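You operate a simulated robot arm through the tools that you are given. There is no shell and no other tool.

Carry out the task below with a simulated two-armed robot. There is one attempt and no reset: what you move stays moved.

Task
Cover the bare steam pipe, latch it shut, then open the trap valve.
Fine: both latches on before the valve; the pipes are at 120 C, touch no pipe; the valve stays open.

The check looks at the end state, three seconds after you hand in, the way a careful person would. Anything else that was tipped, shoved, dropped, spilled or broken makes it a failure. A push-on lid holds only when it is set on centred and level and pressed home; a screw cap is set on level and turned clockwise until tight.

Robot
Two 7-joint arms with two-finger parallel grippers on one trunk that stands fixed in place. Base frame: the origin is at the foot of the trunk, x ahead of it, y to its left, z up. Units: m, rad, N and s.
The left shoulder is at [0.07, 0.163, 1.32], the right one opposite. With the tool pointing down near the work surface each hand reaches from about 0.24 to 0.84 m from the base axis, measured 20 degrees to its own side. Payload 3.43 kg a hand.
Tool frame (each hand has its own): the origin (TCP) lies between the finger pads and is the grasp point; the fingertips stand 0.034 m ahead of it; z points along the fingers, y is the line along which they close. The gripper opens to 0.128 m. The fingers are 0.024 m wide and 0.012 m thick; the gripper's body (0.048 by 0.13 m) begins 0.096 m behind the TCP.
Orientation is that of the tool frame in the base frame, as a unit quaternion [x, y, z, w]. With the fingers straight down and closing along the base's y, the tool's x points along the base's -x, its y along +y and its z along -z.

Tools
- The arms move only by the tool arm_command. It takes "left_targets", "right_targets" or both (then of equal length, played together; a hand with none holds still); each is a list of rows, each a list of 3 entries, a list of its own where there are three numbers: the shift along the base's x, y, z in units of 40 mm (1.0 is 40 mm), then the turn, a rotation vector about the base's x, y, z in units of 8 degrees (1.0 is 8 degrees), then the gripper command, from -1 (fully open) to 1 (shut), values between in proportion. In form: [[[tx, ty, tz], [ax, ay, az], fingers], ...]. A call has 1 to 20 rows; each row shifts and turns the commanded pose from where the row before left it. A call with a number of a shift or a turn outside -1 to 1 is refused whole. Each row takes 0.2 s and may step no farther than 0.05 m and 0.15 rad from the row before; otherwise, or with a gripper value out of range, the whole call is refused. Where a pose cannot be reached the arm comes as near as it can. A force on the tool above 60 N (or 10 N above the force at the start of the call, whichever is more), or a blocked arm, ends the call early, and 0.2 s more pass. The fingers move at their own pace (about 0.153 m/s each) and stop on an object; they squeeze with about 40 N. The grip force told is the motor's: it shows also when the fingers shut on nothing. Time passes only in rows, and 0.2 s behind the last, so rows that do not move let the fingers close. The reply holds the time, the measured pose of the TCP, the force on the tool along the base axes, the opening and the grip force, in the units named above and with some noise, with the torque about the TCP (base axes, N m) and any sound that the robot's microphone picked up.
- Cameras (640 x 400 px; columns grow to the right, rows downward): "scene" is now at [0.14, -0.0052, 1.5581]; the picture's right is [-0.05, -1.00, 0.00], its down [-0.49, 0.02, -0.87] and it looks along [0.87, -0.04, -0.49] (base axes); focal length 226 px, centre (320, 200). "left" rides on the left gripper at [0.076, 0.011, -0.16] in its tool frame; the picture's right is [-0.15, 0.99, 0.00], its down [-0.88, -0.13, -0.46] and it looks along [-0.45, -0.07, 0.89] (tool axes); focal length 234 px, centre (320, 200). "right" rides on the right gripper at [0.076, -0.011, -0.16] in its tool frame; the picture's right is [0.15, 0.99, 0.00], its down [-0.88, 0.13, -0.46] and it looks along [-0.45, 0.07, 0.89] (tool axes); focal length 234 px, centre (320, 200). There is no depth. A picture from a camera that has moved, and an enlarged one, comes with that camera's place and axes in the base frame and with its lens.
- camera(camera): a new picture of that camera. The clock stands still meanwhile.
- move_column(by): slides the trunk up (or, below 0, down) by that many m; the arms and the scene camera ride with it, the base frame stays. It gives what a move gives, with no picture.
- head_to(pan, tilt): turns the head with the scene camera to pan (to the left, within 1.501 rad either way) and tilt (down, from -0.506 to 1.204), counted from straight ahead of the robot. It gives what a move gives.
- enlarge(camera, box): a new picture of the part [left, top, right, bottom] of that camera's present view, enlarged. The clock stands still meanwhile.
- close_job(): hands the job in; it is judged then, once.

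Nothing tells you positions but the pictures and the camera data. Unless the task says otherwise, let go and move clear before handing in.

The tools are called by a JSON object that holds its "op" and its "data". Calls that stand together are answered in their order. arm_command: Moves the arms, as the interface text tells. Its arguments: {"type":"object","properties":{"left_targets":{"type":"array","items":{"type":"array"}},"right_targets":{"type":"array","items":{"type":"array"}}},"required":[]} The other tools are called the same way: move_column (by) moves the trunk up or down; head_to (pan, tilt) turns the head that bears the scene camera; camera (camera) takes a picture; enlarge (camera, box) takes an enlarged picture of a part of a camera's view; close_job () hands the job in.

At the start:

```text
t: 0.0
left_position: [0.3558, 0.0599, 1.4461]
left_orientation: [0.0, 1.0, 0.0, 0.0]
left_wrist_force: [0.2, 0.3, 0.7]
left_wrist_torque: [0.01, -0.01, 0.01]
left_grip_width: 0.1279
left_finger_force: 0.0
right_position: [0.4462, -0.3395, 1.4063]
right_orientation: [0.0, 1.0, 0.0, 0.0]
right_wrist_force: [-1.1, -0.7, -0.5]
right_wrist_torque: [-0.01, 0.05, 0.01]
right_grip_width: 0.1278
right_finger_force: 0.0
trunk travel left (down, up): [-0.8, 0.14]
head pan, tilt (commanded): [-0.051, 0.508]
```

scene: 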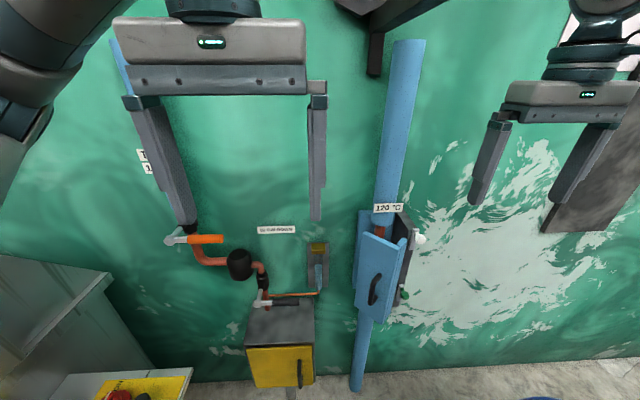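
right: 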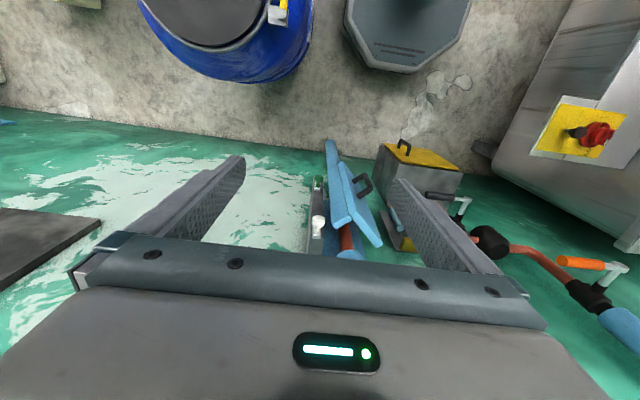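
left: 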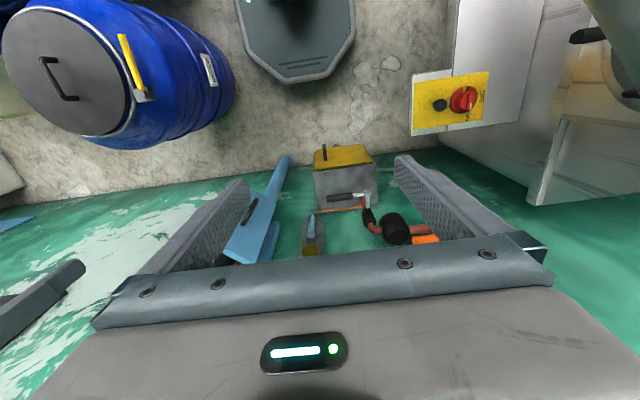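

I see a wall with a vertical blue-lagged pipe holding a half-open hinged jacket (with a black handle and toggle latches), and to its left a steam trap line with an orange-handled valve and other valves. I'll look closer first.

{"op": "enlarge", "data": {"camera": "scene", "box": [330, 180, 450, 340]}}

{"op": "enlarge", "data": {"camera": "scene", "box": [130, 200, 350, 340]}}

{"op": "enlarge", "data": {"camera": "right", "box": [280, 120, 640, 340]}}

{"op": "enlarge", "data": {"camera": "left", "box": [180, 120, 460, 290]}}

```text
2.50 times, centred on (390, 260) of scene
camera zoom: at [0.14, -0.0052, 1.5581], right [-0.05, -1.0, 0.0], down [-0.49, 0.02, -0.87], along [0.87, -0.04, -0.49], focal length 564 px, centre (145, 50)
```

zoom: 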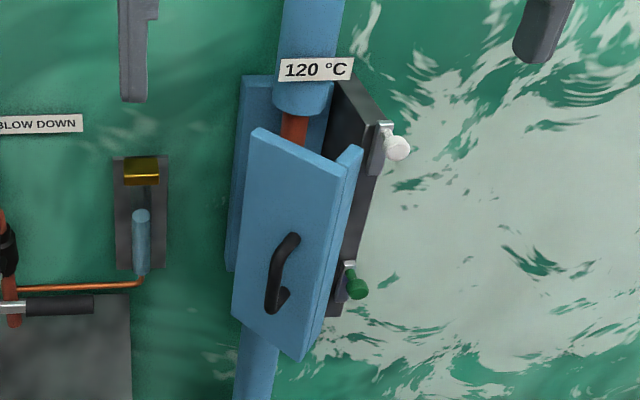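

```text
2.86 times, centred on (240, 270) of scene
camera zoom: at [0.14, -0.0052, 1.5581], right [-0.05, -1.0, 0.0], down [-0.49, 0.02, -0.87], along [0.87, -0.04, -0.49], focal length 645 px, centre (549, 0)
```

zoom: 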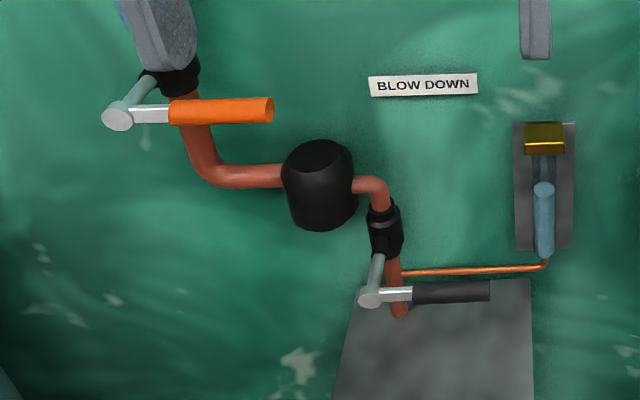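

```text
1.78 times, centred on (460, 230) of right
camera zoom: at [0.369, -0.3499, 1.566], right [-0.15, 0.99, 0.0], down [0.88, 0.13, 0.46], along [0.45, 0.07, -0.89], focal length 416 px, centre (71, 147)
```

zoom: 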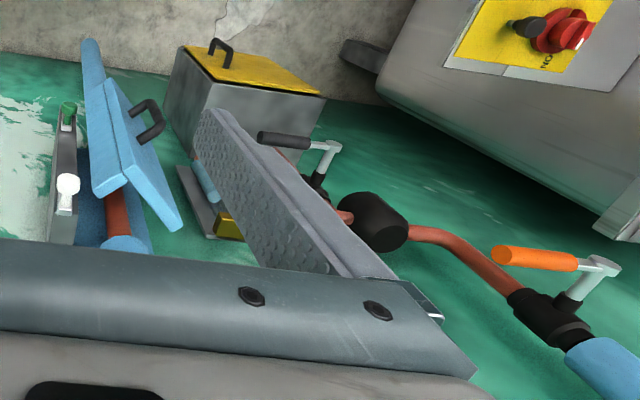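

```text
2.29 times, centred on (320, 205) of left
camera zoom: at [0.2803, 0.0724, 1.6072], right [0.15, 0.99, 0.0], down [0.88, -0.13, 0.46], along [0.45, -0.07, -0.89], focal length 535 px, centre (320, 189)
```

zoom: 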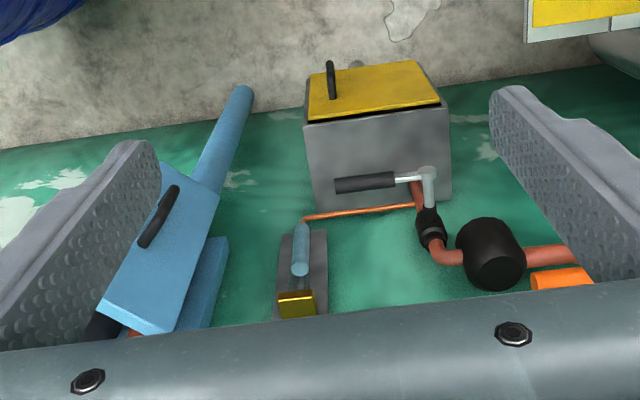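

The pipe jacket is to the right of centre at maybe x≈0.65, y≈-0.25, and the valves are left of it. I'll look around with the head before moving the arms.

{"op": "head_to", "data": {"pan": 0.8, "tilt": 0.6}}

{"op": "camera", "data": {"camera": "scene"}}

{"op": "head_to", "data": {"pan": -0.8, "tilt": 0.6}}

{"op": "camera", "data": {"camera": "scene"}}

```text
t: 1.2
left_position: [0.3554, 0.06, 1.4464]
left_orientation: [0.001, 1.0, 0.001, 0.0]
left_wrist_force: [0.5, -0.4, -0.3]
left_wrist_torque: [0.0, 0.03, 0.0]
left_grip_width: 0.1282
left_finger_force: 0.0
right_position: [0.4454, -0.3404, 1.406]
right_orientation: [0.0, 1.0, 0.001, 0.0]
right_wrist_force: [0.4, -0.5, -0.4]
right_wrist_torque: [0.01, 0.02, 0.02]
right_grip_width: 0.1278
right_finger_force: 0.1
trunk travel left (down, up): [-0.8, 0.14]
head pan, tilt (commanded): [0.799, 0.6]
```

```text
taken
camera scene: at [0.111, 0.0627, 1.5498], right [0.72, -0.7, 0.0], down [-0.39, -0.4, -0.83], along [0.58, 0.59, -0.56], focal length 226 px, centre (320, 200)
```

scene: 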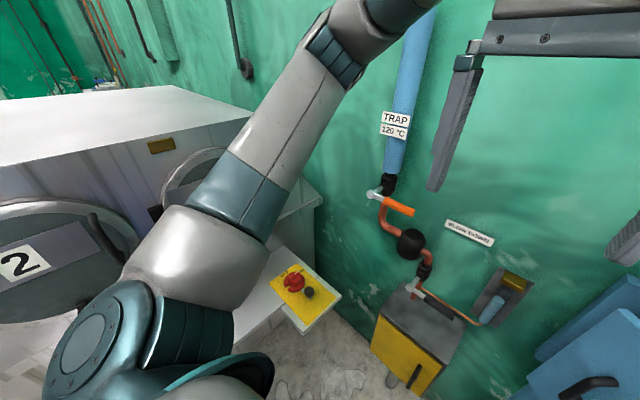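

```text
t: 2.8
left_position: [0.3561, 0.0596, 1.4475]
left_orientation: [0.0, 1.0, 0.0, 0.0]
left_wrist_force: [0.8, -1.0, 0.0]
left_wrist_torque: [-0.03, 0.01, 0.01]
left_grip_width: 0.128
left_finger_force: 0.1
right_position: [0.4473, -0.3387, 1.4059]
right_orientation: [0.0, 1.0, 0.0, 0.0]
right_wrist_force: [-0.9, -0.5, -0.2]
right_wrist_torque: [-0.02, -0.02, 0.03]
right_grip_width: 0.1279
right_finger_force: 0.1
trunk travel left (down, up): [-0.8, 0.14]
head pan, tilt (commanded): [-0.799, 0.6]
```

```text
taken
camera scene: at [0.111, -0.0639, 1.5498], right [-0.72, -0.7, 0.0], down [-0.39, 0.4, -0.82], along [0.58, -0.59, -0.57], focal length 226 px, centre (320, 200)
```

scene: 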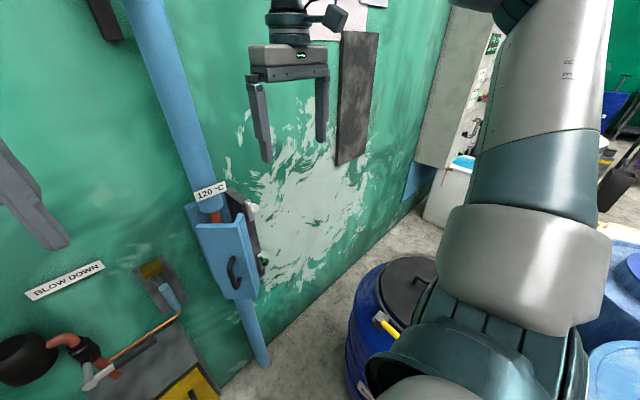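

The "TRAP 120 °C" label belongs to the orange-handled valve at left; "BLOW DOWN" belongs to the black-handled one, which I will leave. I'll enlarge the jacket from this angle.

{"op": "enlarge", "data": {"camera": "scene", "box": [160, 160, 300, 320]}}

{"op": "head_to", "data": {"pan": -0.3, "tilt": 0.75}}

{"op": "enlarge", "data": {"camera": "scene", "box": [230, 50, 430, 250]}}

{"op": "camera", "data": {"camera": "scene"}}

```text
2.50 times, centred on (230, 240) of scene
camera zoom: at [0.111, -0.0639, 1.5498], right [-0.72, -0.7, 0.0], down [-0.39, 0.4, -0.82], along [0.58, -0.59, -0.57], focal length 564 px, centre (545, 100)
```

zoom: 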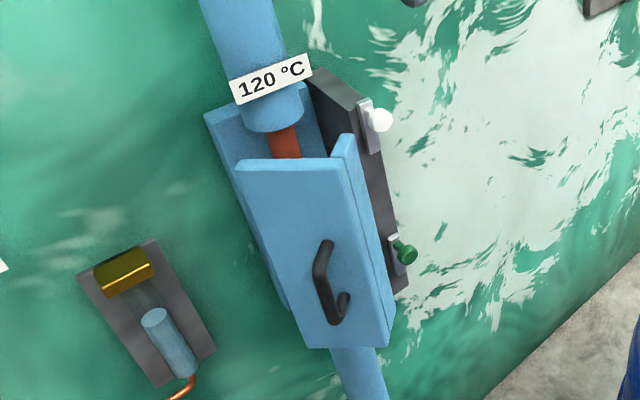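

```text
t: 3.8
left_position: [0.3551, 0.0603, 1.4474]
left_orientation: [-0.001, 1.0, 0.0, 0.0]
left_wrist_force: [-0.8, -0.5, 0.8]
left_wrist_torque: [0.02, 0.0, 0.01]
left_grip_width: 0.1279
left_finger_force: 0.1
right_position: [0.4446, -0.3396, 1.4065]
right_orientation: [0.0, 1.0, 0.0, 0.0]
right_wrist_force: [0.4, 0.2, 0.2]
right_wrist_torque: [-0.01, 0.02, 0.0]
right_grip_width: 0.1281
right_finger_force: 0.1
trunk travel left (down, up): [-0.8, 0.14]
head pan, tilt (commanded): [-0.3, 0.75]
```

```text
2.00 times, centred on (330, 150) of scene
camera zoom: at [0.1284, -0.0252, 1.537], right [-0.3, -0.95, 0.0], down [-0.65, 0.2, -0.73], along [0.7, -0.22, -0.68], focal length 452 px, centre (300, 300)
```

zoom: 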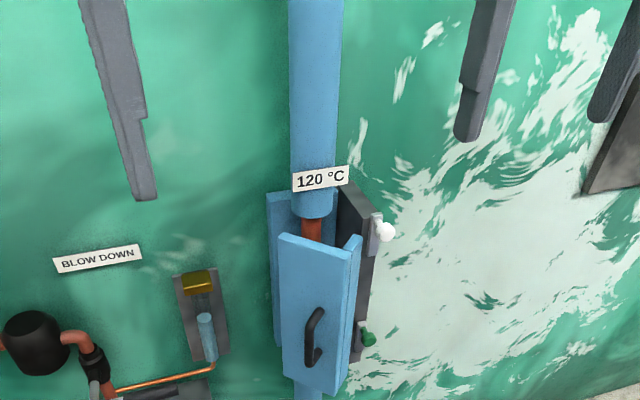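

```text
taken
camera scene: at [0.1284, -0.0252, 1.537], right [-0.3, -0.95, 0.0], down [-0.65, 0.2, -0.73], along [0.7, -0.22, -0.68], focal length 226 px, centre (320, 200)
```

scene: 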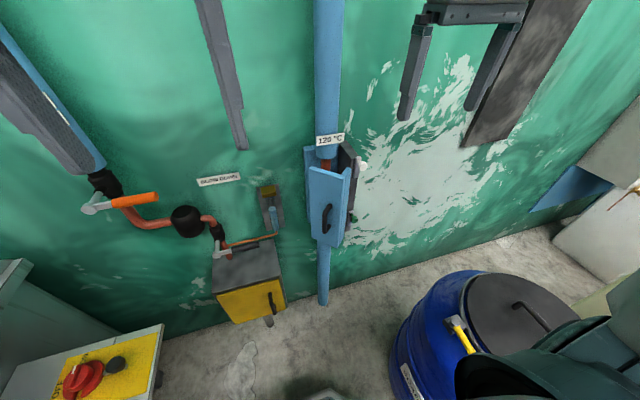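

I've triangulated: white latch knob ≈(0.60,-0.30,1.17), green latch knob ≈(0.59,-0.29,0.96), jacket handle ≈(0.58,-0.20,1.0), orange trap handle ≈(0.6,0.26,1.2). Next I'll swing the right wrist camera to look at the jacket from the front right.

{"op": "arm_command", "data": {"right_targets": [[[-0.1, -0.4, 0], [0, -0.9, 0], -1], [[-0.1, -0.4, 0], [0, -0.9, 0], -1], [[-0.1, -0.4, -0.5], [0, -0.9, 0], -1], [[-0.1, -0.4, -0.5], [0, -0.9, 0], -1], [[-0.1, -0.4, -0.5], [0, -0.9, 0], -1], [[-0.1, -0.4, -0.6], [0, -0.9, 0], -1], [[0, -0.1, -0.6], [0, -0.9, 0], -1], [[0, 0, -0.6], [0, 0, 1], -1], [[0, 0, -0.6], [0, 0, 1], -1], [[0, 0, -0.6], [0, 0, 1], -1], [[0, 0, -0.6], [0, 0, 1], -1], [[0, 0, 0], [0, 0, 1], -1]]}}

{"op": "camera", "data": {"camera": "right"}}

{"op": "camera", "data": {"camera": "scene"}}

```text
t: 6.4
left_position: [0.3605, 0.062, 1.4458]
left_orientation: [-0.001, 1.0, -0.001, -0.002]
left_wrist_force: [-0.1, 0.1, -0.9]
left_wrist_torque: [-0.02, 0.03, 0.01]
left_grip_width: 0.1279
left_finger_force: 0.0
right_position: [0.4586, -0.3786, 1.2268]
right_orientation: [-0.258, 0.868, 0.117, 0.407]
right_wrist_force: [0.4, -0.4, -0.3]
right_wrist_torque: [-0.02, -0.02, 0.01]
right_grip_width: 0.128
right_finger_force: 0.0
right hand out of reach, approached as far as the arm can: row 7, 10, 11, 12
trunk travel left (down, up): [-0.8, 0.14]
head pan, tilt (commanded): [-0.3, 0.75]
```

```text
taken
camera right: at [0.3199, -0.4794, 1.2703], right [-0.62, 0.78, -0.12], down [0.1, 0.23, 0.97], along [0.78, 0.58, -0.22], focal length 234 px, centre (320, 200)
```

right: 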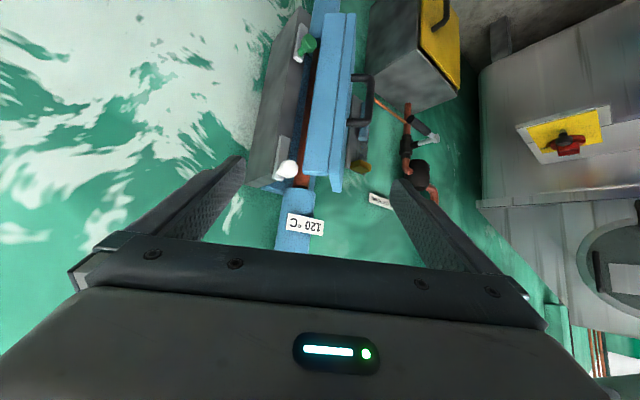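

```text
taken
camera scene: at [0.1317, -0.023, 1.5366], right [-0.3, -0.96, 0.0], down [-0.65, 0.2, -0.73], along [0.7, -0.22, -0.68], focal length 226 px, centre (320, 200)
```

scene: 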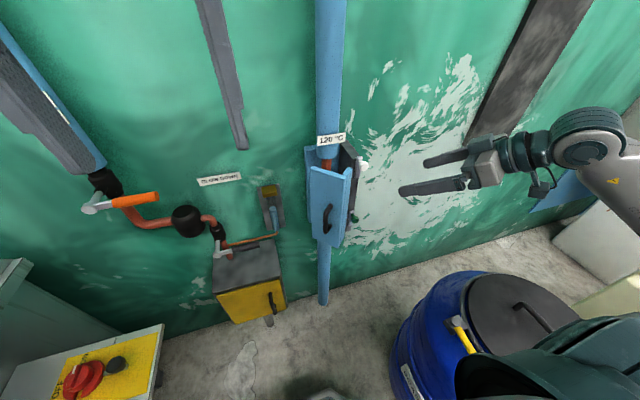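

The right camera now sees the jacket, upside-down. I'll zoom in on it.

{"op": "enlarge", "data": {"camera": "right", "box": [220, 0, 400, 220]}}

{"op": "enlarge", "data": {"camera": "right", "box": [240, 100, 380, 200]}}

{"op": "enlarge", "data": {"camera": "right", "box": [250, 0, 390, 100]}}

```text
1.82 times, centred on (310, 110) of right
camera zoom: at [0.3199, -0.4794, 1.2703], right [-0.62, 0.78, -0.12], down [0.1, 0.23, 0.97], along [0.78, 0.58, -0.22], focal length 426 px, centre (338, 364)
```

zoom: 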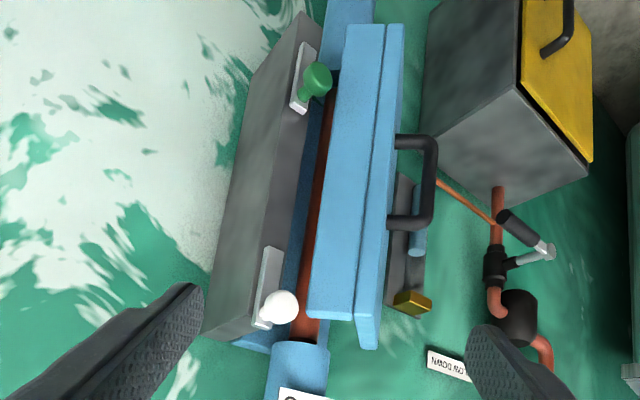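

```text
4.00 times, centred on (310, 150) of right
camera zoom: at [0.3199, -0.4794, 1.2703], right [-0.62, 0.78, -0.12], down [0.1, 0.23, 0.97], along [0.78, 0.58, -0.22], focal length 937 px, centre (360, 400)
```

zoom: 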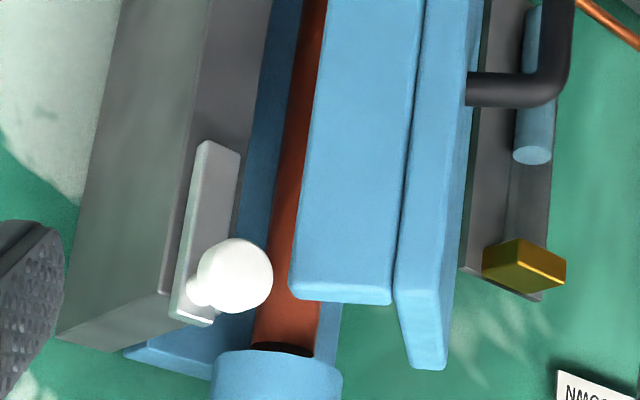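

```text
4.00 times, centred on (320, 50) of right
camera zoom: at [0.3199, -0.4794, 1.2703], right [-0.62, 0.78, -0.12], down [0.1, 0.23, 0.97], along [0.78, 0.58, -0.22], focal length 937 px, centre (320, 800)
```

zoom: 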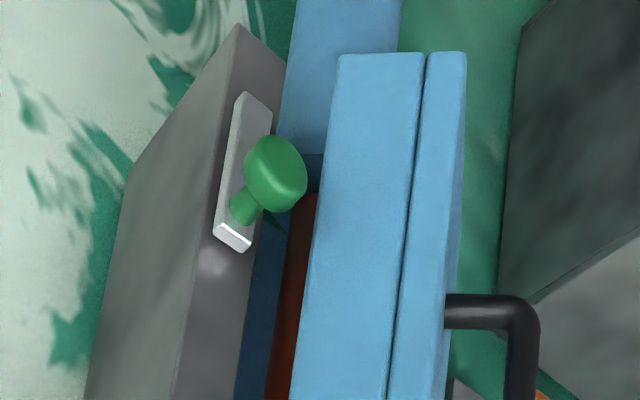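

The jacket is clear now: a blue L-shaped cover (front plate plus side lip) hinged at its left, and a gray frame at the right carrying two swing-bar latches with white and green knobs. I'll bring the left camera to view it from the left front.

{"op": "arm_command", "data": {"left_targets": [[[0.3, 0, -0.3], [0, -0.9, 0], -1], [[0.3, 0, -0.5], [0, -0.9, 0], -1], [[0.3, 0, -0.7], [0, -0.9, 0], -1], [[0.3, 0, -0.7], [0, -0.9, 0], -1], [[0.3, 0, -0.7], [0, -0.9, 0], -1], [[0.3, -0.2, -0.7], [0, -0.9, 0], -1], [[0.3, -0.3, -0.7], [0, -0.9, 0], -1], [[0, -0.3, -0.7], [0, 0, -1], -1], [[0, -0.3, -0.7], [0, 0, -1], -1], [[0, -0.3, -0.7], [0, 0, -1], -1], [[0, 0, -0.7], [0, 0, -1], -1]]}}

{"op": "camera", "data": {"camera": "left"}}

{"op": "camera", "data": {"camera": "scene"}}

```text
t: 8.8
left_position: [0.4814, -0.0322, 1.1777]
left_orientation: [0.25, 0.87, -0.118, 0.408]
left_wrist_force: [0.9, -0.4, 0.5]
left_wrist_torque: [-0.02, -0.01, -0.07]
left_grip_width: 0.128
left_finger_force: 0.0
left hand out of reach, approached as far as the arm can: row 7, 8, 9, 10, 11
right_position: [0.4565, -0.378, 1.2269]
right_orientation: [-0.258, 0.868, 0.116, 0.409]
right_wrist_force: [0.8, 0.4, -0.8]
right_wrist_torque: [0.0, 0.0, 0.0]
right_grip_width: 0.128
right_finger_force: 0.1
trunk travel left (down, up): [-0.8, 0.14]
head pan, tilt (commanded): [-0.3, 0.75]
```

```text
taken
camera left: at [0.3419, 0.0688, 1.221], right [0.61, 0.79, 0.11], down [0.11, -0.22, 0.97], along [0.79, -0.57, -0.22], focal length 234 px, centre (320, 200)
```

left: 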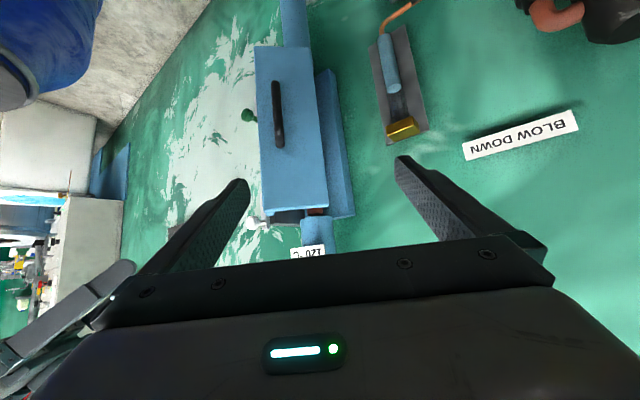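

```text
taken
camera scene: at [0.1292, -0.0223, 1.537], right [-0.3, -0.96, 0.0], down [-0.65, 0.2, -0.73], along [0.7, -0.22, -0.68], focal length 226 px, centre (320, 200)
```

scene: 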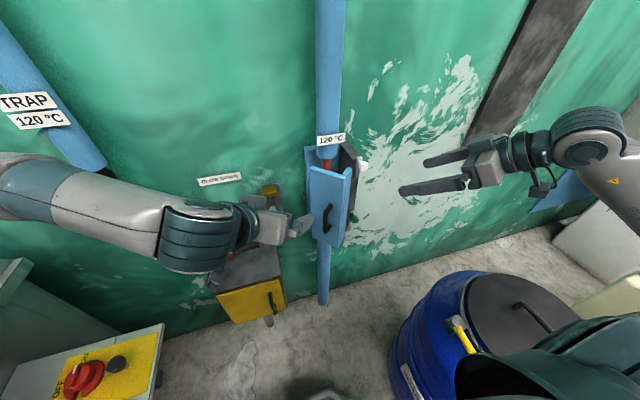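

{"op": "enlarge", "data": {"camera": "left", "box": [220, 20, 380, 270]}}

{"op": "enlarge", "data": {"camera": "left", "box": [240, 150, 360, 250]}}

{"op": "enlarge", "data": {"camera": "scene", "box": [280, 120, 390, 260]}}

```text
1.60 times, centred on (300, 145) of left
camera zoom: at [0.3419, 0.0688, 1.221], right [0.61, 0.79, 0.11], down [0.11, -0.22, 0.97], along [0.79, -0.57, -0.22], focal length 375 px, centre (352, 288)
```

zoom: 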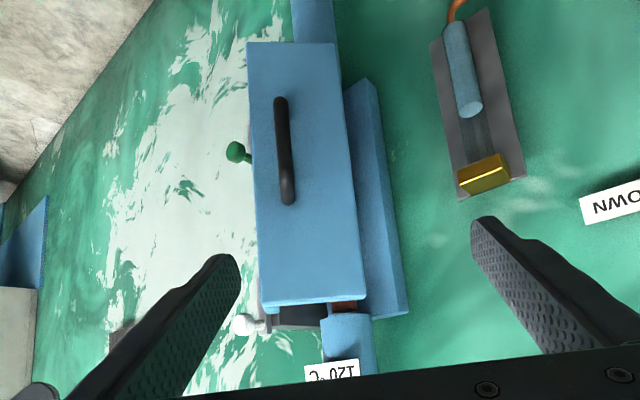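

```text
4.00 times, centred on (300, 200) of left
camera zoom: at [0.3419, 0.0688, 1.221], right [0.61, 0.79, 0.11], down [0.11, -0.22, 0.97], along [0.79, -0.57, -0.22], focal length 937 px, centre (400, 200)
```

zoom: 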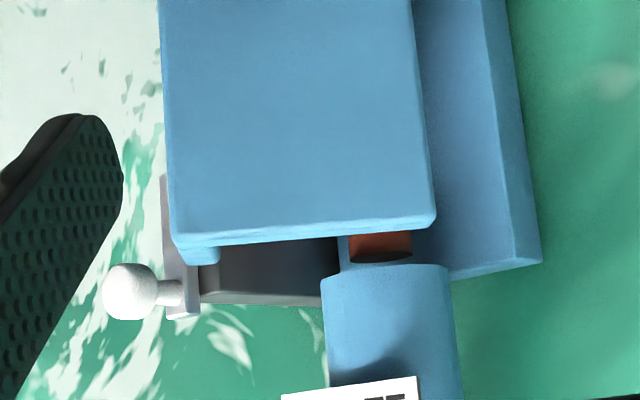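

```text
2.86 times, centred on (335, 190) of scene
camera zoom: at [0.1292, -0.0223, 1.537], right [-0.3, -0.96, 0.0], down [-0.65, 0.2, -0.73], along [0.7, -0.22, -0.68], focal length 645 px, centre (277, 229)
```

zoom: 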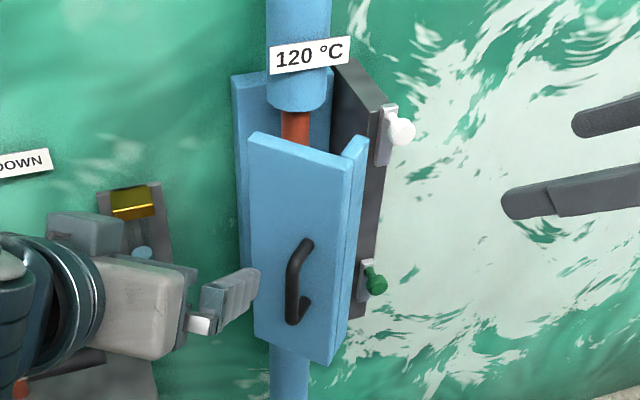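

The door is hinged on its left edge (about x 0.70, y -0.17) and stands open by about 50°. Its right edge is at (0.61,-0.25), and closed it should reach the gray frame at x≈0.69. Next I'll point the right hand straight ahead to inspect the latches up close.

{"op": "arm_command", "data": {"right_targets": [[[0, 0, 0], [0, 0, -1], -1], [[0, 0, 0], [0, 0, -1], -1], [[0, 0, 0], [0, 0, -1], -1], [[0, 0, 0], [0, 0, -1], -1], [[0, 0, 0], [0, -1, 0], -1], [[0, 0, 0], [0, -1, 0], -1], [[0, 0, 0], [0, -1, 0], -1]]}}

```text
t: 10.4
left_position: [0.4792, -0.0354, 1.1765]
left_orientation: [0.25, 0.87, -0.118, 0.408]
left_wrist_force: [0.0, 0.5, 0.2]
left_wrist_torque: [0.01, 0.02, 0.03]
left_grip_width: 0.128
left_finger_force: 0.1
right_position: [0.5331, -0.4415, 1.2447]
right_orientation: [-0.009, 0.796, -0.002, 0.605]
right_wrist_force: [0.4, 0.2, -0.5]
right_wrist_torque: [0.0, 0.03, -0.04]
right_grip_width: 0.128
right_finger_force: 0.2
right hand out of reach, approached as far as the arm can: row 2, 3, 4, 5, 6, 7
trunk travel left (down, up): [-0.8, 0.14]
head pan, tilt (commanded): [-0.3, 0.75]
```

The hand cannot come this near the body while level, so I'll test how commands continue after an out-of-reach row with a safe shift down.

{"op": "arm_command", "data": {"right_targets": [[[0.5, 0, -1], [0, 0, 0], -1], [[0.5, 0, -1], [0, 0, 0], -1], [[0, 0, -1], [0, 0, 0], -1]]}}

```text
t: 11.2
left_position: [0.4801, -0.0352, 1.1762]
left_orientation: [0.249, 0.87, -0.117, 0.408]
left_wrist_force: [1.4, 0.4, 0.0]
left_wrist_torque: [0.04, -0.03, 0.01]
left_grip_width: 0.128
left_finger_force: 0.1
right_position: [0.572, -0.4438, 1.1238]
right_orientation: [-0.008, 0.797, -0.002, 0.604]
right_wrist_force: [0.6, 0.0, 0.6]
right_wrist_torque: [0.01, 0.01, 0.01]
right_grip_width: 0.1278
right_finger_force: 0.2
trunk travel left (down, up): [-0.8, 0.14]
head pan, tilt (commanded): [-0.3, 0.75]
```

Commands continue from the achieved pose. Now I'll check the right camera view here.

{"op": "camera", "data": {"camera": "right"}}

{"op": "enlarge", "data": {"camera": "left", "box": [200, 60, 340, 260]}}

{"op": "camera", "data": {"camera": "scene"}}

```text
taken
camera right: at [0.3979, -0.4568, 1.0939], right [-0.05, 0.99, -0.15], down [-0.2, 0.14, 0.97], along [0.98, 0.08, 0.19], focal length 234 px, centre (320, 200)
```

right: 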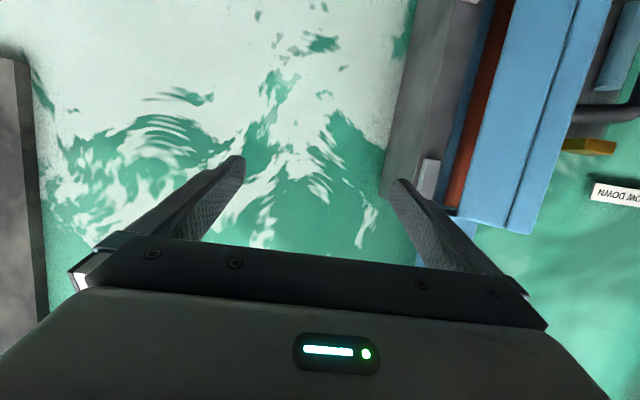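

```text
2.00 times, centred on (270, 160) of left
camera zoom: at [0.3405, 0.0663, 1.2217], right [0.6, 0.79, 0.11], down [0.11, -0.22, 0.97], along [0.79, -0.57, -0.22], focal length 468 px, centre (420, 280)
```

zoom: 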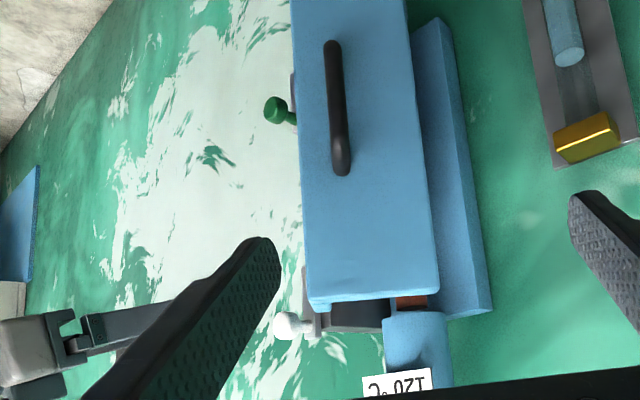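

```text
taken
camera scene: at [0.1277, -0.0255, 1.5371], right [-0.3, -0.96, 0.0], down [-0.65, 0.2, -0.73], along [0.7, -0.22, -0.68], focal length 226 px, centre (320, 200)
```

scene: 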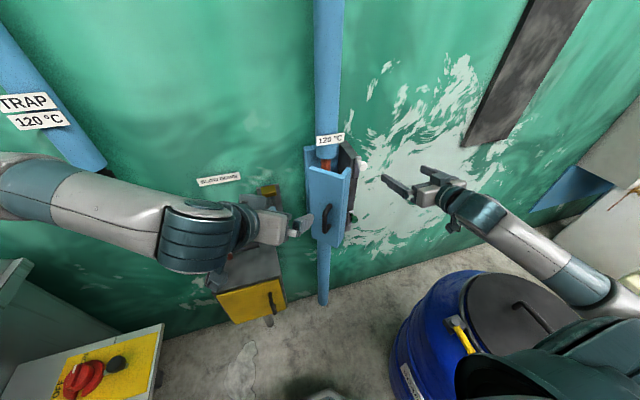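

{"op": "enlarge", "data": {"camera": "scene", "box": [330, 140, 380, 180]}}

{"op": "enlarge", "data": {"camera": "scene", "box": [330, 190, 380, 230]}}

{"op": "enlarge", "data": {"camera": "right", "box": [360, 0, 640, 250]}}

```text
10.00 times, centred on (355, 160) of scene
camera zoom: at [0.1277, -0.0255, 1.5371], right [-0.3, -0.96, 0.0], down [-0.65, 0.2, -0.73], along [0.7, -0.22, -0.68], focal length 2258 px, centre (-30, 600)
```

zoom: 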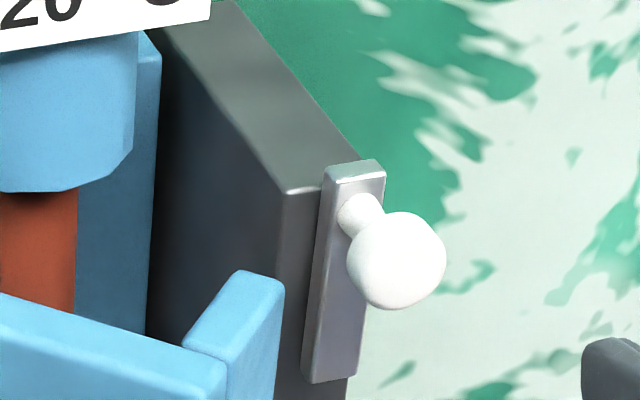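

```text
10.00 times, centred on (355, 210) of scene
camera zoom: at [0.1277, -0.0255, 1.5371], right [-0.3, -0.96, 0.0], down [-0.65, 0.2, -0.73], along [0.7, -0.22, -0.68], focal length 2258 px, centre (-30, 100)
```

zoom: 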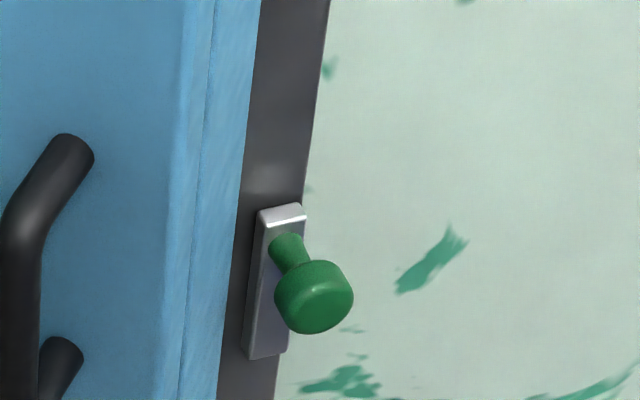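

```text
1.60 times, centred on (500, 125) of right
camera zoom: at [0.3979, -0.4568, 1.0939], right [-0.05, 0.99, -0.15], down [-0.2, 0.14, 0.97], along [0.98, 0.08, 0.19], focal length 375 px, centre (32, 320)
```

zoom: 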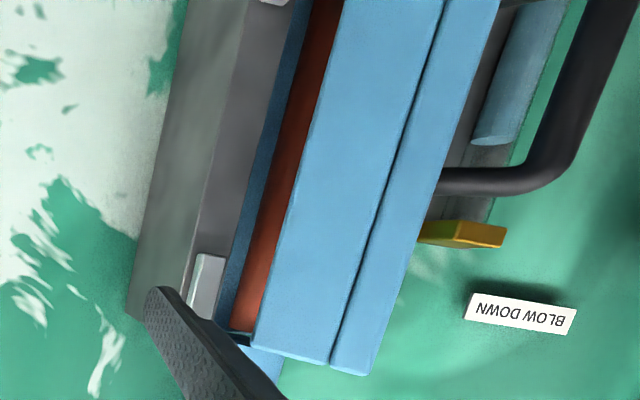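

The white latch bar spans about z 1.08–1.16 at y≈-0.32, with its knob at the upper end; the frame's front face is at x≈0.685. Next I'll bring the left hand level, in front of the jacket handle (bar ≈(0.59,-0.18), z 0.93–1.03), facing along the open door's normal.

{"op": "arm_command", "data": {"left_targets": [[[0.2, -0.1, -0.6], [-0.53, -0.848, 0], 0], [[0.2, -0.1, -0.6], [-0.53, -0.848, 0], 0], [[0.2, -0.2, -0.6], [-0.53, -0.848, 0], 0], [[0.2, -0.2, -0.6], [-0.53, -0.848, 0], 0], [[0.2, -0.2, -0.6], [-0.53, -0.848, 0], 0], [[0, -0.2, -0.6], [0, 0, -1], 0], [[0, -0.2, -0.6], [0, 0, -1], 0]]}}

{"op": "camera", "data": {"camera": "left"}}

{"op": "camera", "data": {"camera": "scene"}}

```text
t: 12.8
left_position: [0.4933, -0.0711, 1.1316]
left_orientation: [0.348, 0.773, -0.22, 0.484]
left_wrist_force: [-0.1, 0.6, -1.1]
left_wrist_torque: [-0.01, 0.02, -0.01]
left_grip_width: 0.0639
left_finger_force: 0.0
left hand out of reach, approached as far as the arm can: row 1, 2, 3, 4, 5, 6
right_position: [0.5728, -0.4425, 1.1261]
right_orientation: [-0.009, 0.796, -0.002, 0.605]
right_wrist_force: [0.2, 0.2, 0.2]
right_wrist_torque: [-0.01, 0.03, -0.02]
right_grip_width: 0.128
right_finger_force: 0.1
trunk travel left (down, up): [-0.8, 0.14]
head pan, tilt (commanded): [-0.3, 0.75]
```

```text
taken
camera left: at [0.3842, 0.0699, 1.1334], right [0.78, 0.61, 0.13], down [-0.11, -0.06, 0.99], along [0.61, -0.79, 0.02], focal length 234 px, centre (320, 200)
```

left: 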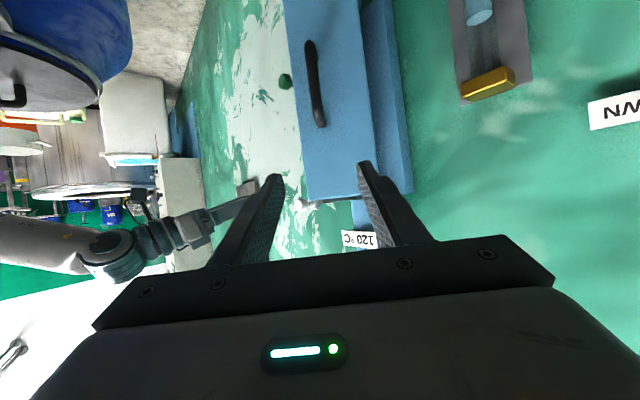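

```text
taken
camera scene: at [0.1283, -0.0233, 1.5371], right [-0.3, -0.96, 0.0], down [-0.65, 0.2, -0.73], along [0.7, -0.22, -0.68], focal length 226 px, centre (320, 200)
```

scene: 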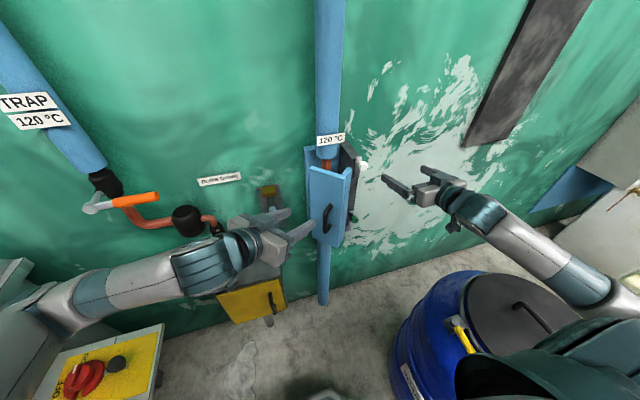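

The handle bar refines to (0.60,-0.188), z 0.92–1.02. The elbow must stay clear of the switch box at about (0.41,0.515,0.81), so I'll go in small stages and watch it.

{"op": "arm_command", "data": {"left_targets": [[[0.3, -0.4, -0.6], [-0.75, -0.66, 0], 0], [[0.3, -0.4, -0.6], [-0.75, -0.66, 0], 0], [[0.2, -0.3, -0.6], [-0.75, -0.66, 0], 0]]}}

{"op": "head_to", "data": {"pan": 0.35, "tilt": 0.8}}

{"op": "camera", "data": {"camera": "scene"}}

{"op": "camera", "data": {"camera": "left"}}

```text
t: 13.6
left_position: [0.544, -0.0935, 1.0671]
left_orientation: [0.297, 0.655, -0.294, 0.629]
left_wrist_force: [-1.0, 0.5, 0.5]
left_wrist_torque: [-0.01, -0.01, -0.01]
left_grip_width: 0.0637
left_finger_force: 0.0
left hand out of reach, approached as far as the arm can: row 2, 3
right_position: [0.5721, -0.4414, 1.1256]
right_orientation: [-0.009, 0.796, -0.002, 0.605]
right_wrist_force: [0.6, 0.5, 0.6]
right_wrist_torque: [0.01, 0.0, -0.03]
right_grip_width: 0.1279
right_finger_force: 0.1
trunk travel left (down, up): [-0.8, 0.14]
head pan, tilt (commanded): [-0.3, 0.75]
```

```text
t: 14.6
left_position: [0.5455, -0.0931, 1.066]
left_orientation: [0.297, 0.655, -0.293, 0.63]
left_wrist_force: [-0.1, 0.6, 0.2]
left_wrist_torque: [0.04, 0.01, 0.0]
left_grip_width: 0.0638
left_finger_force: 0.0
right_position: [0.5725, -0.443, 1.1252]
right_orientation: [-0.009, 0.796, -0.002, 0.605]
right_wrist_force: [-0.5, 0.6, -0.3]
right_wrist_torque: [-0.01, -0.01, 0.01]
right_grip_width: 0.1279
right_finger_force: 0.1
trunk travel left (down, up): [-0.8, 0.14]
head pan, tilt (commanded): [0.351, 0.799]
```

```text
taken
camera scene: at [0.1248, 0.0275, 1.533], right [0.34, -0.94, 0.0], down [-0.67, -0.25, -0.7], along [0.66, 0.24, -0.72], focal length 226 px, centre (320, 200)
```

scene: 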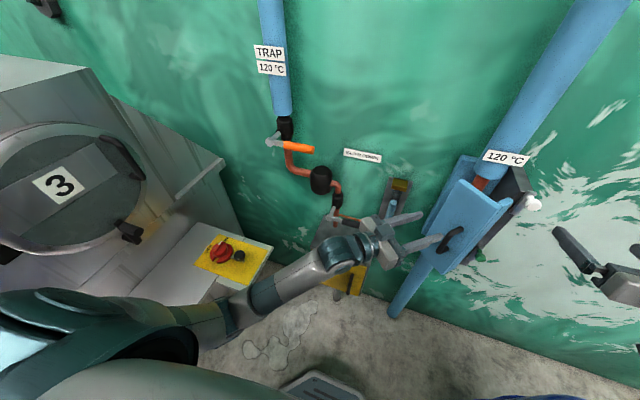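

```text
taken
camera left: at [0.447, 0.0373, 0.9974], right [0.76, 0.64, 0.14], down [-0.37, 0.24, 0.9], along [0.54, -0.73, 0.42], focal length 234 px, centre (320, 200)
```

left: 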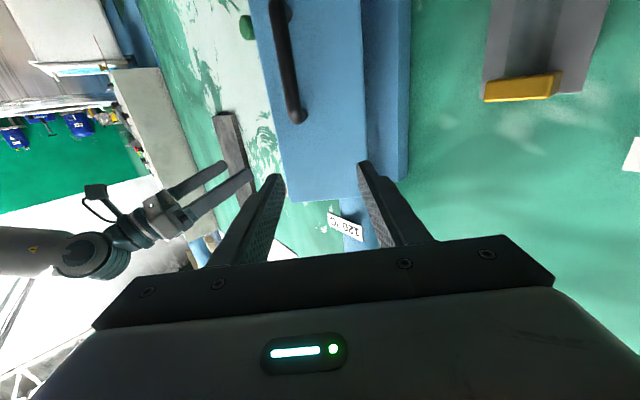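

{"op": "arm_command", "data": {"left_targets": [[[0, -0.25, -0.6], [0, 0, 0], 0], [[0, -0.25, -0.6], [0, 0, 0], 0], [[0, -0.25, -0.6], [0, 0, 0], 0], [[0, 0, -0.6], [0, 0, 0], 0]]}}

{"op": "camera", "data": {"camera": "scene"}}

{"op": "camera", "data": {"camera": "left"}}

```text
t: 15.6
left_position: [0.5766, -0.0924, 0.9809]
left_orientation: [0.295, 0.656, -0.291, 0.631]
left_wrist_force: [-0.2, 0.3, -0.2]
left_wrist_torque: [0.0, 0.02, -0.02]
left_grip_width: 0.0642
left_finger_force: 0.0
left hand out of reach, approached as far as the arm can: row 1, 2, 3, 4
right_position: [0.5733, -0.444, 1.1243]
right_orientation: [-0.008, 0.797, -0.003, 0.604]
right_wrist_force: [0.1, 0.3, 0.5]
right_wrist_torque: [0.02, 0.01, 0.01]
right_grip_width: 0.1282
right_finger_force: 0.1
trunk travel left (down, up): [-0.8, 0.14]
head pan, tilt (commanded): [0.351, 0.799]
```

```text
taken
camera scene: at [0.125, 0.0277, 1.533], right [0.34, -0.94, 0.0], down [-0.67, -0.25, -0.7], along [0.65, 0.24, -0.72], focal length 226 px, centre (320, 200)
```

scene: 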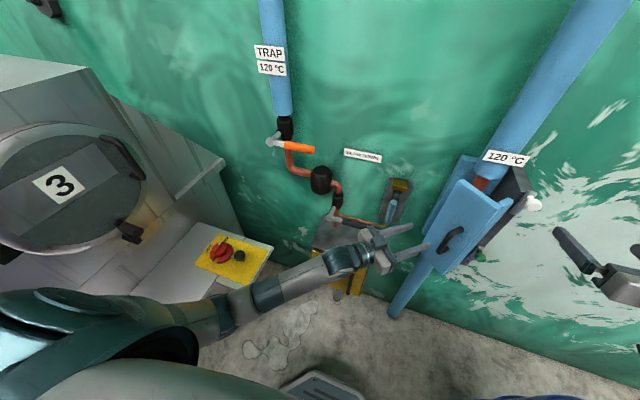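

```text
taken
camera left: at [0.4779, 0.0387, 0.9105], right [0.75, 0.64, 0.14], down [-0.37, 0.24, 0.9], along [0.54, -0.73, 0.42], focal length 234 px, centre (320, 200)
```

left: 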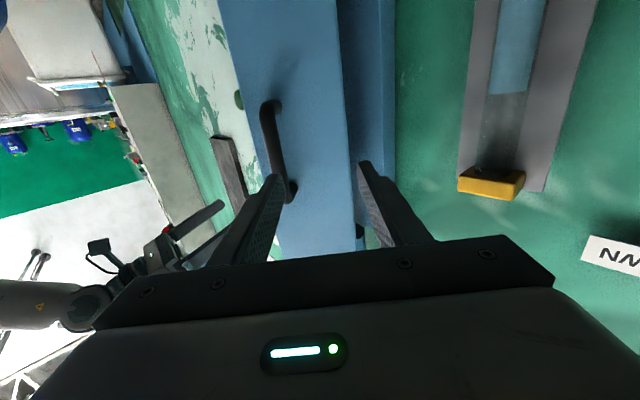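

The left hand is level but limited by closeness to its shoulder. I'll raise the trunk a bit so that the arm can hang lower and reach nearer, and keep the elbow clear of the cabinet.

{"op": "move_column", "data": {"by": 0.13}}

{"op": "arm_command", "data": {"left_targets": [[[-0.2, 0, -0.7], [0, 0, 0], 0], [[-0.2, -0.2, -0.7], [0, 0, 0], 0], [[-0.2, -0.2, -0.7], [0, 0, 0], 0], [[-0.2, -0.2, -0.7], [0, 0, 0], 0], [[0, -0.2, -0.7], [0, 0, 0], 0]]}}

{"op": "camera", "data": {"camera": "left"}}

{"op": "camera", "data": {"camera": "scene"}}

```text
t: 17.2
left_position: [0.5766, -0.0929, 1.1101]
left_orientation: [0.297, 0.656, -0.292, 0.63]
left_wrist_force: [-0.4, -0.3, 0.4]
left_wrist_torque: [0.04, 0.01, 0.02]
left_grip_width: 0.0639
left_finger_force: 0.0
right_position: [0.5735, -0.4436, 1.2548]
right_orientation: [-0.008, 0.796, -0.002, 0.605]
right_wrist_force: [0.6, -0.4, 0.2]
right_wrist_torque: [-0.01, 0.0, 0.01]
right_grip_width: 0.1278
right_finger_force: 0.0
trunk travel left (down, up): [-0.93, 0.01]
head pan, tilt (commanded): [0.351, 0.799]
```

```text
t: 18.4
left_position: [0.5869, -0.0919, 0.9774]
left_orientation: [0.297, 0.656, -0.297, 0.627]
left_wrist_force: [-0.1, 0.3, 0.0]
left_wrist_torque: [0.01, -0.02, -0.02]
left_grip_width: 0.0642
left_finger_force: 0.0
left hand out of reach, approached as far as the arm can: row 1, 2, 3, 4, 5
right_position: [0.5745, -0.4431, 1.253]
right_orientation: [-0.008, 0.797, -0.003, 0.603]
right_wrist_force: [0.2, -0.2, 0.8]
right_wrist_torque: [0.02, 0.0, 0.02]
right_grip_width: 0.1282
right_finger_force: 0.0
trunk travel left (down, up): [-0.93, 0.01]
head pan, tilt (commanded): [0.351, 0.799]
```

```text
taken
camera left: at [0.4893, 0.0405, 0.908], right [0.76, 0.64, 0.13], down [-0.36, 0.25, 0.9], along [0.54, -0.73, 0.42], focal length 234 px, centre (320, 200)
```

left: 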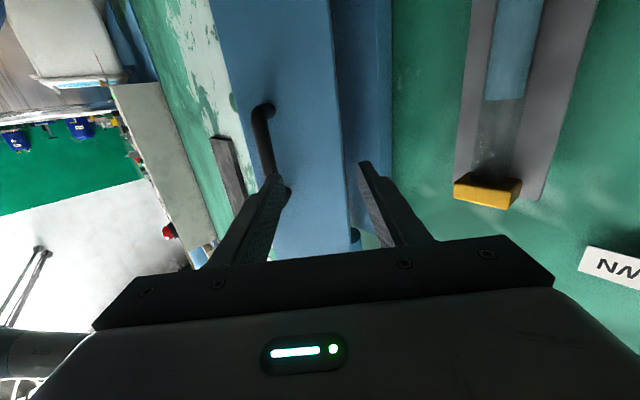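

```text
taken
camera scene: at [0.1259, 0.0266, 1.6629], right [0.34, -0.94, 0.0], down [-0.67, -0.25, -0.7], along [0.65, 0.24, -0.72], focal length 226 px, centre (320, 200)
```

scene: 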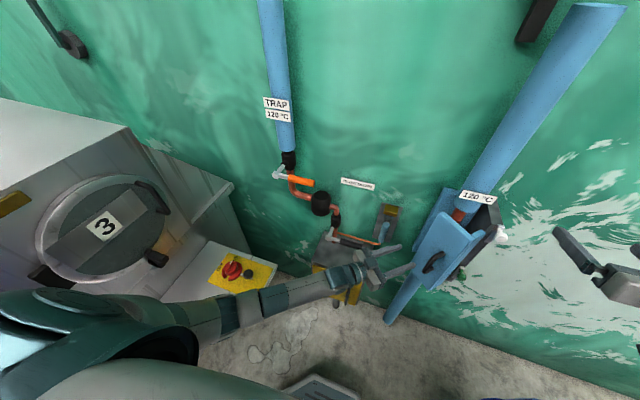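

Raising made it no better, so the limit is the wrist bend. A hand tilted about 35° down can grip the vertical handle just as well, so I'll tilt it and shift to the pre-grasp, then bring the trunk back down.

{"op": "arm_command", "data": {"left_targets": [[[-0.2, 0, 0.7], [0.75, 0.66, 0], -0.3], [[-0.2, -0.2, 0.7], [0.75, 0.66, 0], -0.3], [[-0.2, -0.3, 0.7], [0.75, 0.66, 0], -0.3], [[-0.2, -0.3, 0.7], [0.75, 0.66, 0], -0.3], [[0, -0.2, 0.7], [0, 0, 0], -0.3]]}}

{"op": "move_column", "data": {"by": -0.13}}

{"op": "camera", "data": {"camera": "left"}}

{"op": "camera", "data": {"camera": "scene"}}

```text
t: 19.6
left_position: [0.5539, -0.1293, 1.1146]
left_orientation: [0.362, 0.806, -0.199, 0.424]
left_wrist_force: [0.6, -0.3, -0.8]
left_wrist_torque: [0.01, -0.01, -0.03]
left_grip_width: 0.0833
left_finger_force: 0.0
right_position: [0.5749, -0.444, 1.255]
right_orientation: [-0.009, 0.797, -0.002, 0.604]
right_wrist_force: [-1.5, 0.4, -0.1]
right_wrist_torque: [-0.02, 0.01, 0.02]
right_grip_width: 0.1281
right_finger_force: 0.1
trunk travel left (down, up): [-0.93, 0.01]
head pan, tilt (commanded): [0.351, 0.799]
```

```text
t: 21.2
left_position: [0.5539, -0.13, 0.9861]
left_orientation: [0.362, 0.806, -0.198, 0.425]
left_wrist_force: [0.1, 0.5, 0.9]
left_wrist_torque: [0.0, 0.02, -0.02]
left_grip_width: 0.0831
left_finger_force: 0.0
right_position: [0.5732, -0.4446, 1.1238]
right_orientation: [-0.008, 0.796, -0.002, 0.605]
right_wrist_force: [0.0, -0.4, -0.5]
right_wrist_torque: [0.01, 0.01, 0.0]
right_grip_width: 0.1278
right_finger_force: 0.0
trunk travel left (down, up): [-0.8, 0.14]
head pan, tilt (commanded): [0.351, 0.799]
```

```text
taken
camera left: at [0.4468, 0.0103, 1.012], right [0.8, 0.59, 0.11], down [-0.01, -0.16, 0.99], along [0.6, -0.79, -0.12], focal length 234 px, centre (320, 200)
```

left: 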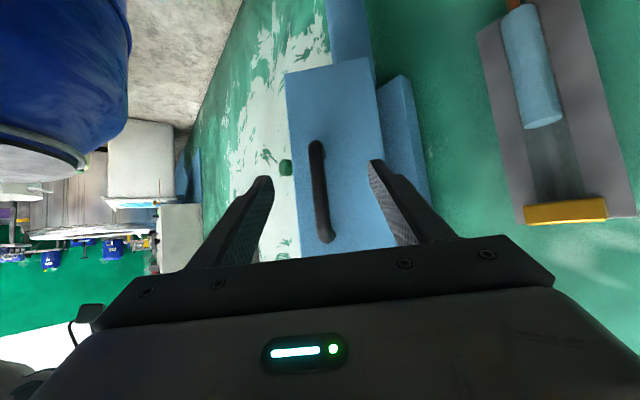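

```text
taken
camera scene: at [0.1249, 0.0271, 1.533], right [0.34, -0.94, 0.0], down [-0.67, -0.25, -0.7], along [0.65, 0.24, -0.72], focal length 226 px, centre (320, 200)
```

scene: 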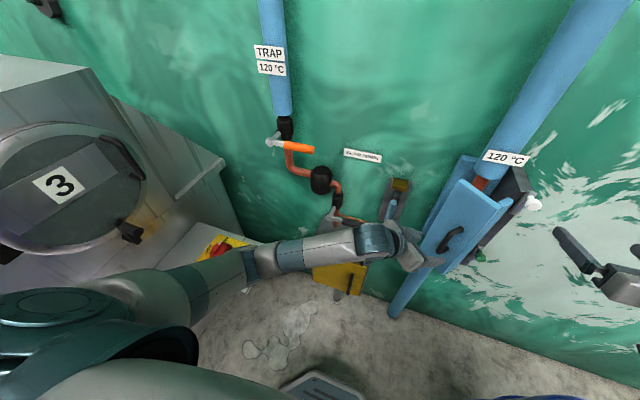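

The handle sits nicely between the left fingers. I'll advance onto the bar at (0.597,-0.185,0.975) without closing and check.

{"op": "arm_command", "data": {"left_targets": [[[0.35, -0.45, -0.07], [0, 0, 0], -0.3], [[0.35, -0.45, -0.07], [0, 0, 0], -0.3], [[0.35, -0.45, -0.07], [0, 0, 0], -0.3]]}}

{"op": "camera", "data": {"camera": "left"}}

{"op": "enlarge", "data": {"camera": "scene", "box": [360, 140, 560, 290]}}

```text
t: 22.0
left_position: [0.5967, -0.185, 0.9749]
left_orientation: [0.361, 0.806, -0.198, 0.426]
left_wrist_force: [0.3, 0.2, 0.2]
left_wrist_torque: [-0.03, 0.01, -0.01]
left_grip_width: 0.0831
left_finger_force: 0.1
right_position: [0.5742, -0.4449, 1.1239]
right_orientation: [-0.008, 0.797, -0.002, 0.603]
right_wrist_force: [1.4, 0.4, 0.2]
right_wrist_torque: [-0.01, 0.01, -0.05]
right_grip_width: 0.1279
right_finger_force: 0.1
trunk travel left (down, up): [-0.8, 0.14]
head pan, tilt (commanded): [0.351, 0.799]
```

```text
taken
camera left: at [0.4901, -0.0448, 1.0027], right [0.8, 0.59, 0.11], down [-0.01, -0.16, 0.99], along [0.6, -0.79, -0.12], focal length 234 px, centre (320, 200)
```

left: 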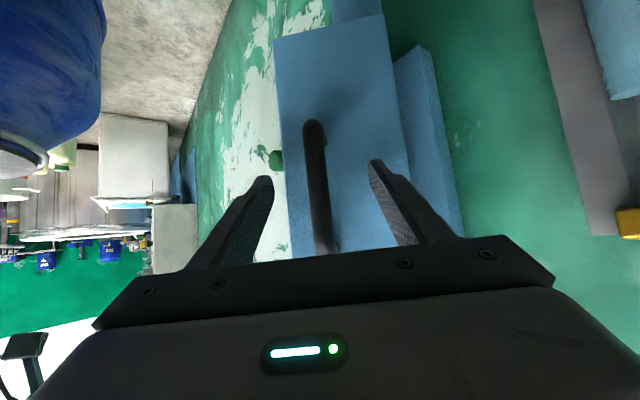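

```text
2.67 times, centred on (460, 215) of scene
camera zoom: at [0.1255, 0.0263, 1.5329], right [0.34, -0.94, 0.0], down [-0.67, -0.25, -0.7], along [0.65, 0.24, -0.72], focal length 602 px, centre (-53, 160)
```

zoom: 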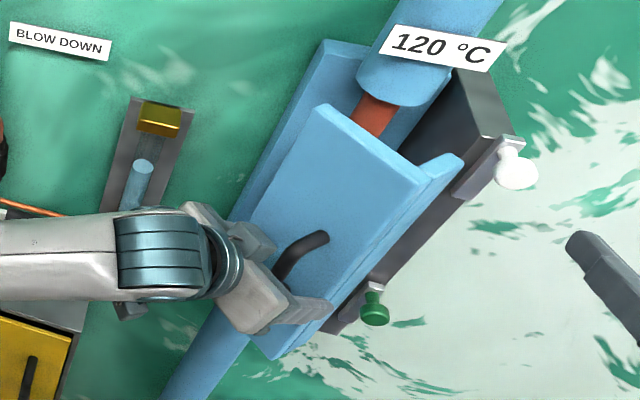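

The bar lies at the grasp point. Closing the left gripper.

{"op": "arm_command", "data": {"left_targets": [[[0, 0, 0], [0, 0, 0], 1], [[0, 0, 0], [0, 0, 0], 1], [[0, 0, 0], [0, 0, 0], 1]]}}

{"op": "camera", "data": {"camera": "left"}}

```text
t: 22.8
left_position: [0.5951, -0.1857, 0.9766]
left_orientation: [0.363, 0.805, -0.199, 0.425]
left_wrist_force: [-3.3, -0.8, -0.8]
left_wrist_torque: [0.58, -1.07, -0.05]
left_grip_width: 0.0157
left_finger_force: 45.0
right_position: [0.5732, -0.4442, 1.1245]
right_orientation: [-0.008, 0.796, -0.003, 0.605]
right_wrist_force: [0.4, 0.2, 0.1]
right_wrist_torque: [0.02, 0.01, 0.02]
right_grip_width: 0.1279
right_finger_force: 0.1
trunk travel left (down, up): [-0.8, 0.14]
head pan, tilt (commanded): [0.351, 0.799]
```

```text
taken
camera left: at [0.489, -0.0445, 1.0032], right [0.8, 0.59, 0.11], down [-0.02, -0.16, 0.99], along [0.6, -0.79, -0.12], focal length 234 px, centre (320, 200)
```

left: 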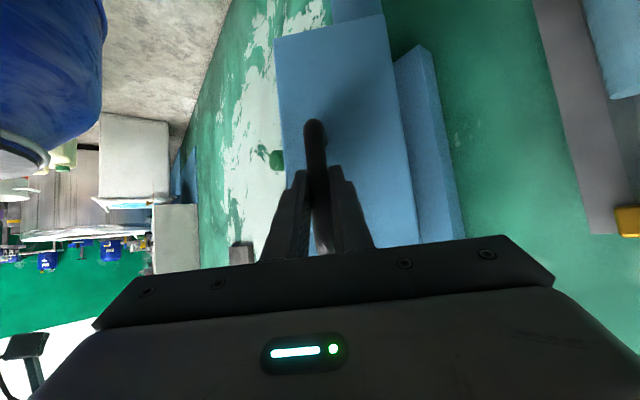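

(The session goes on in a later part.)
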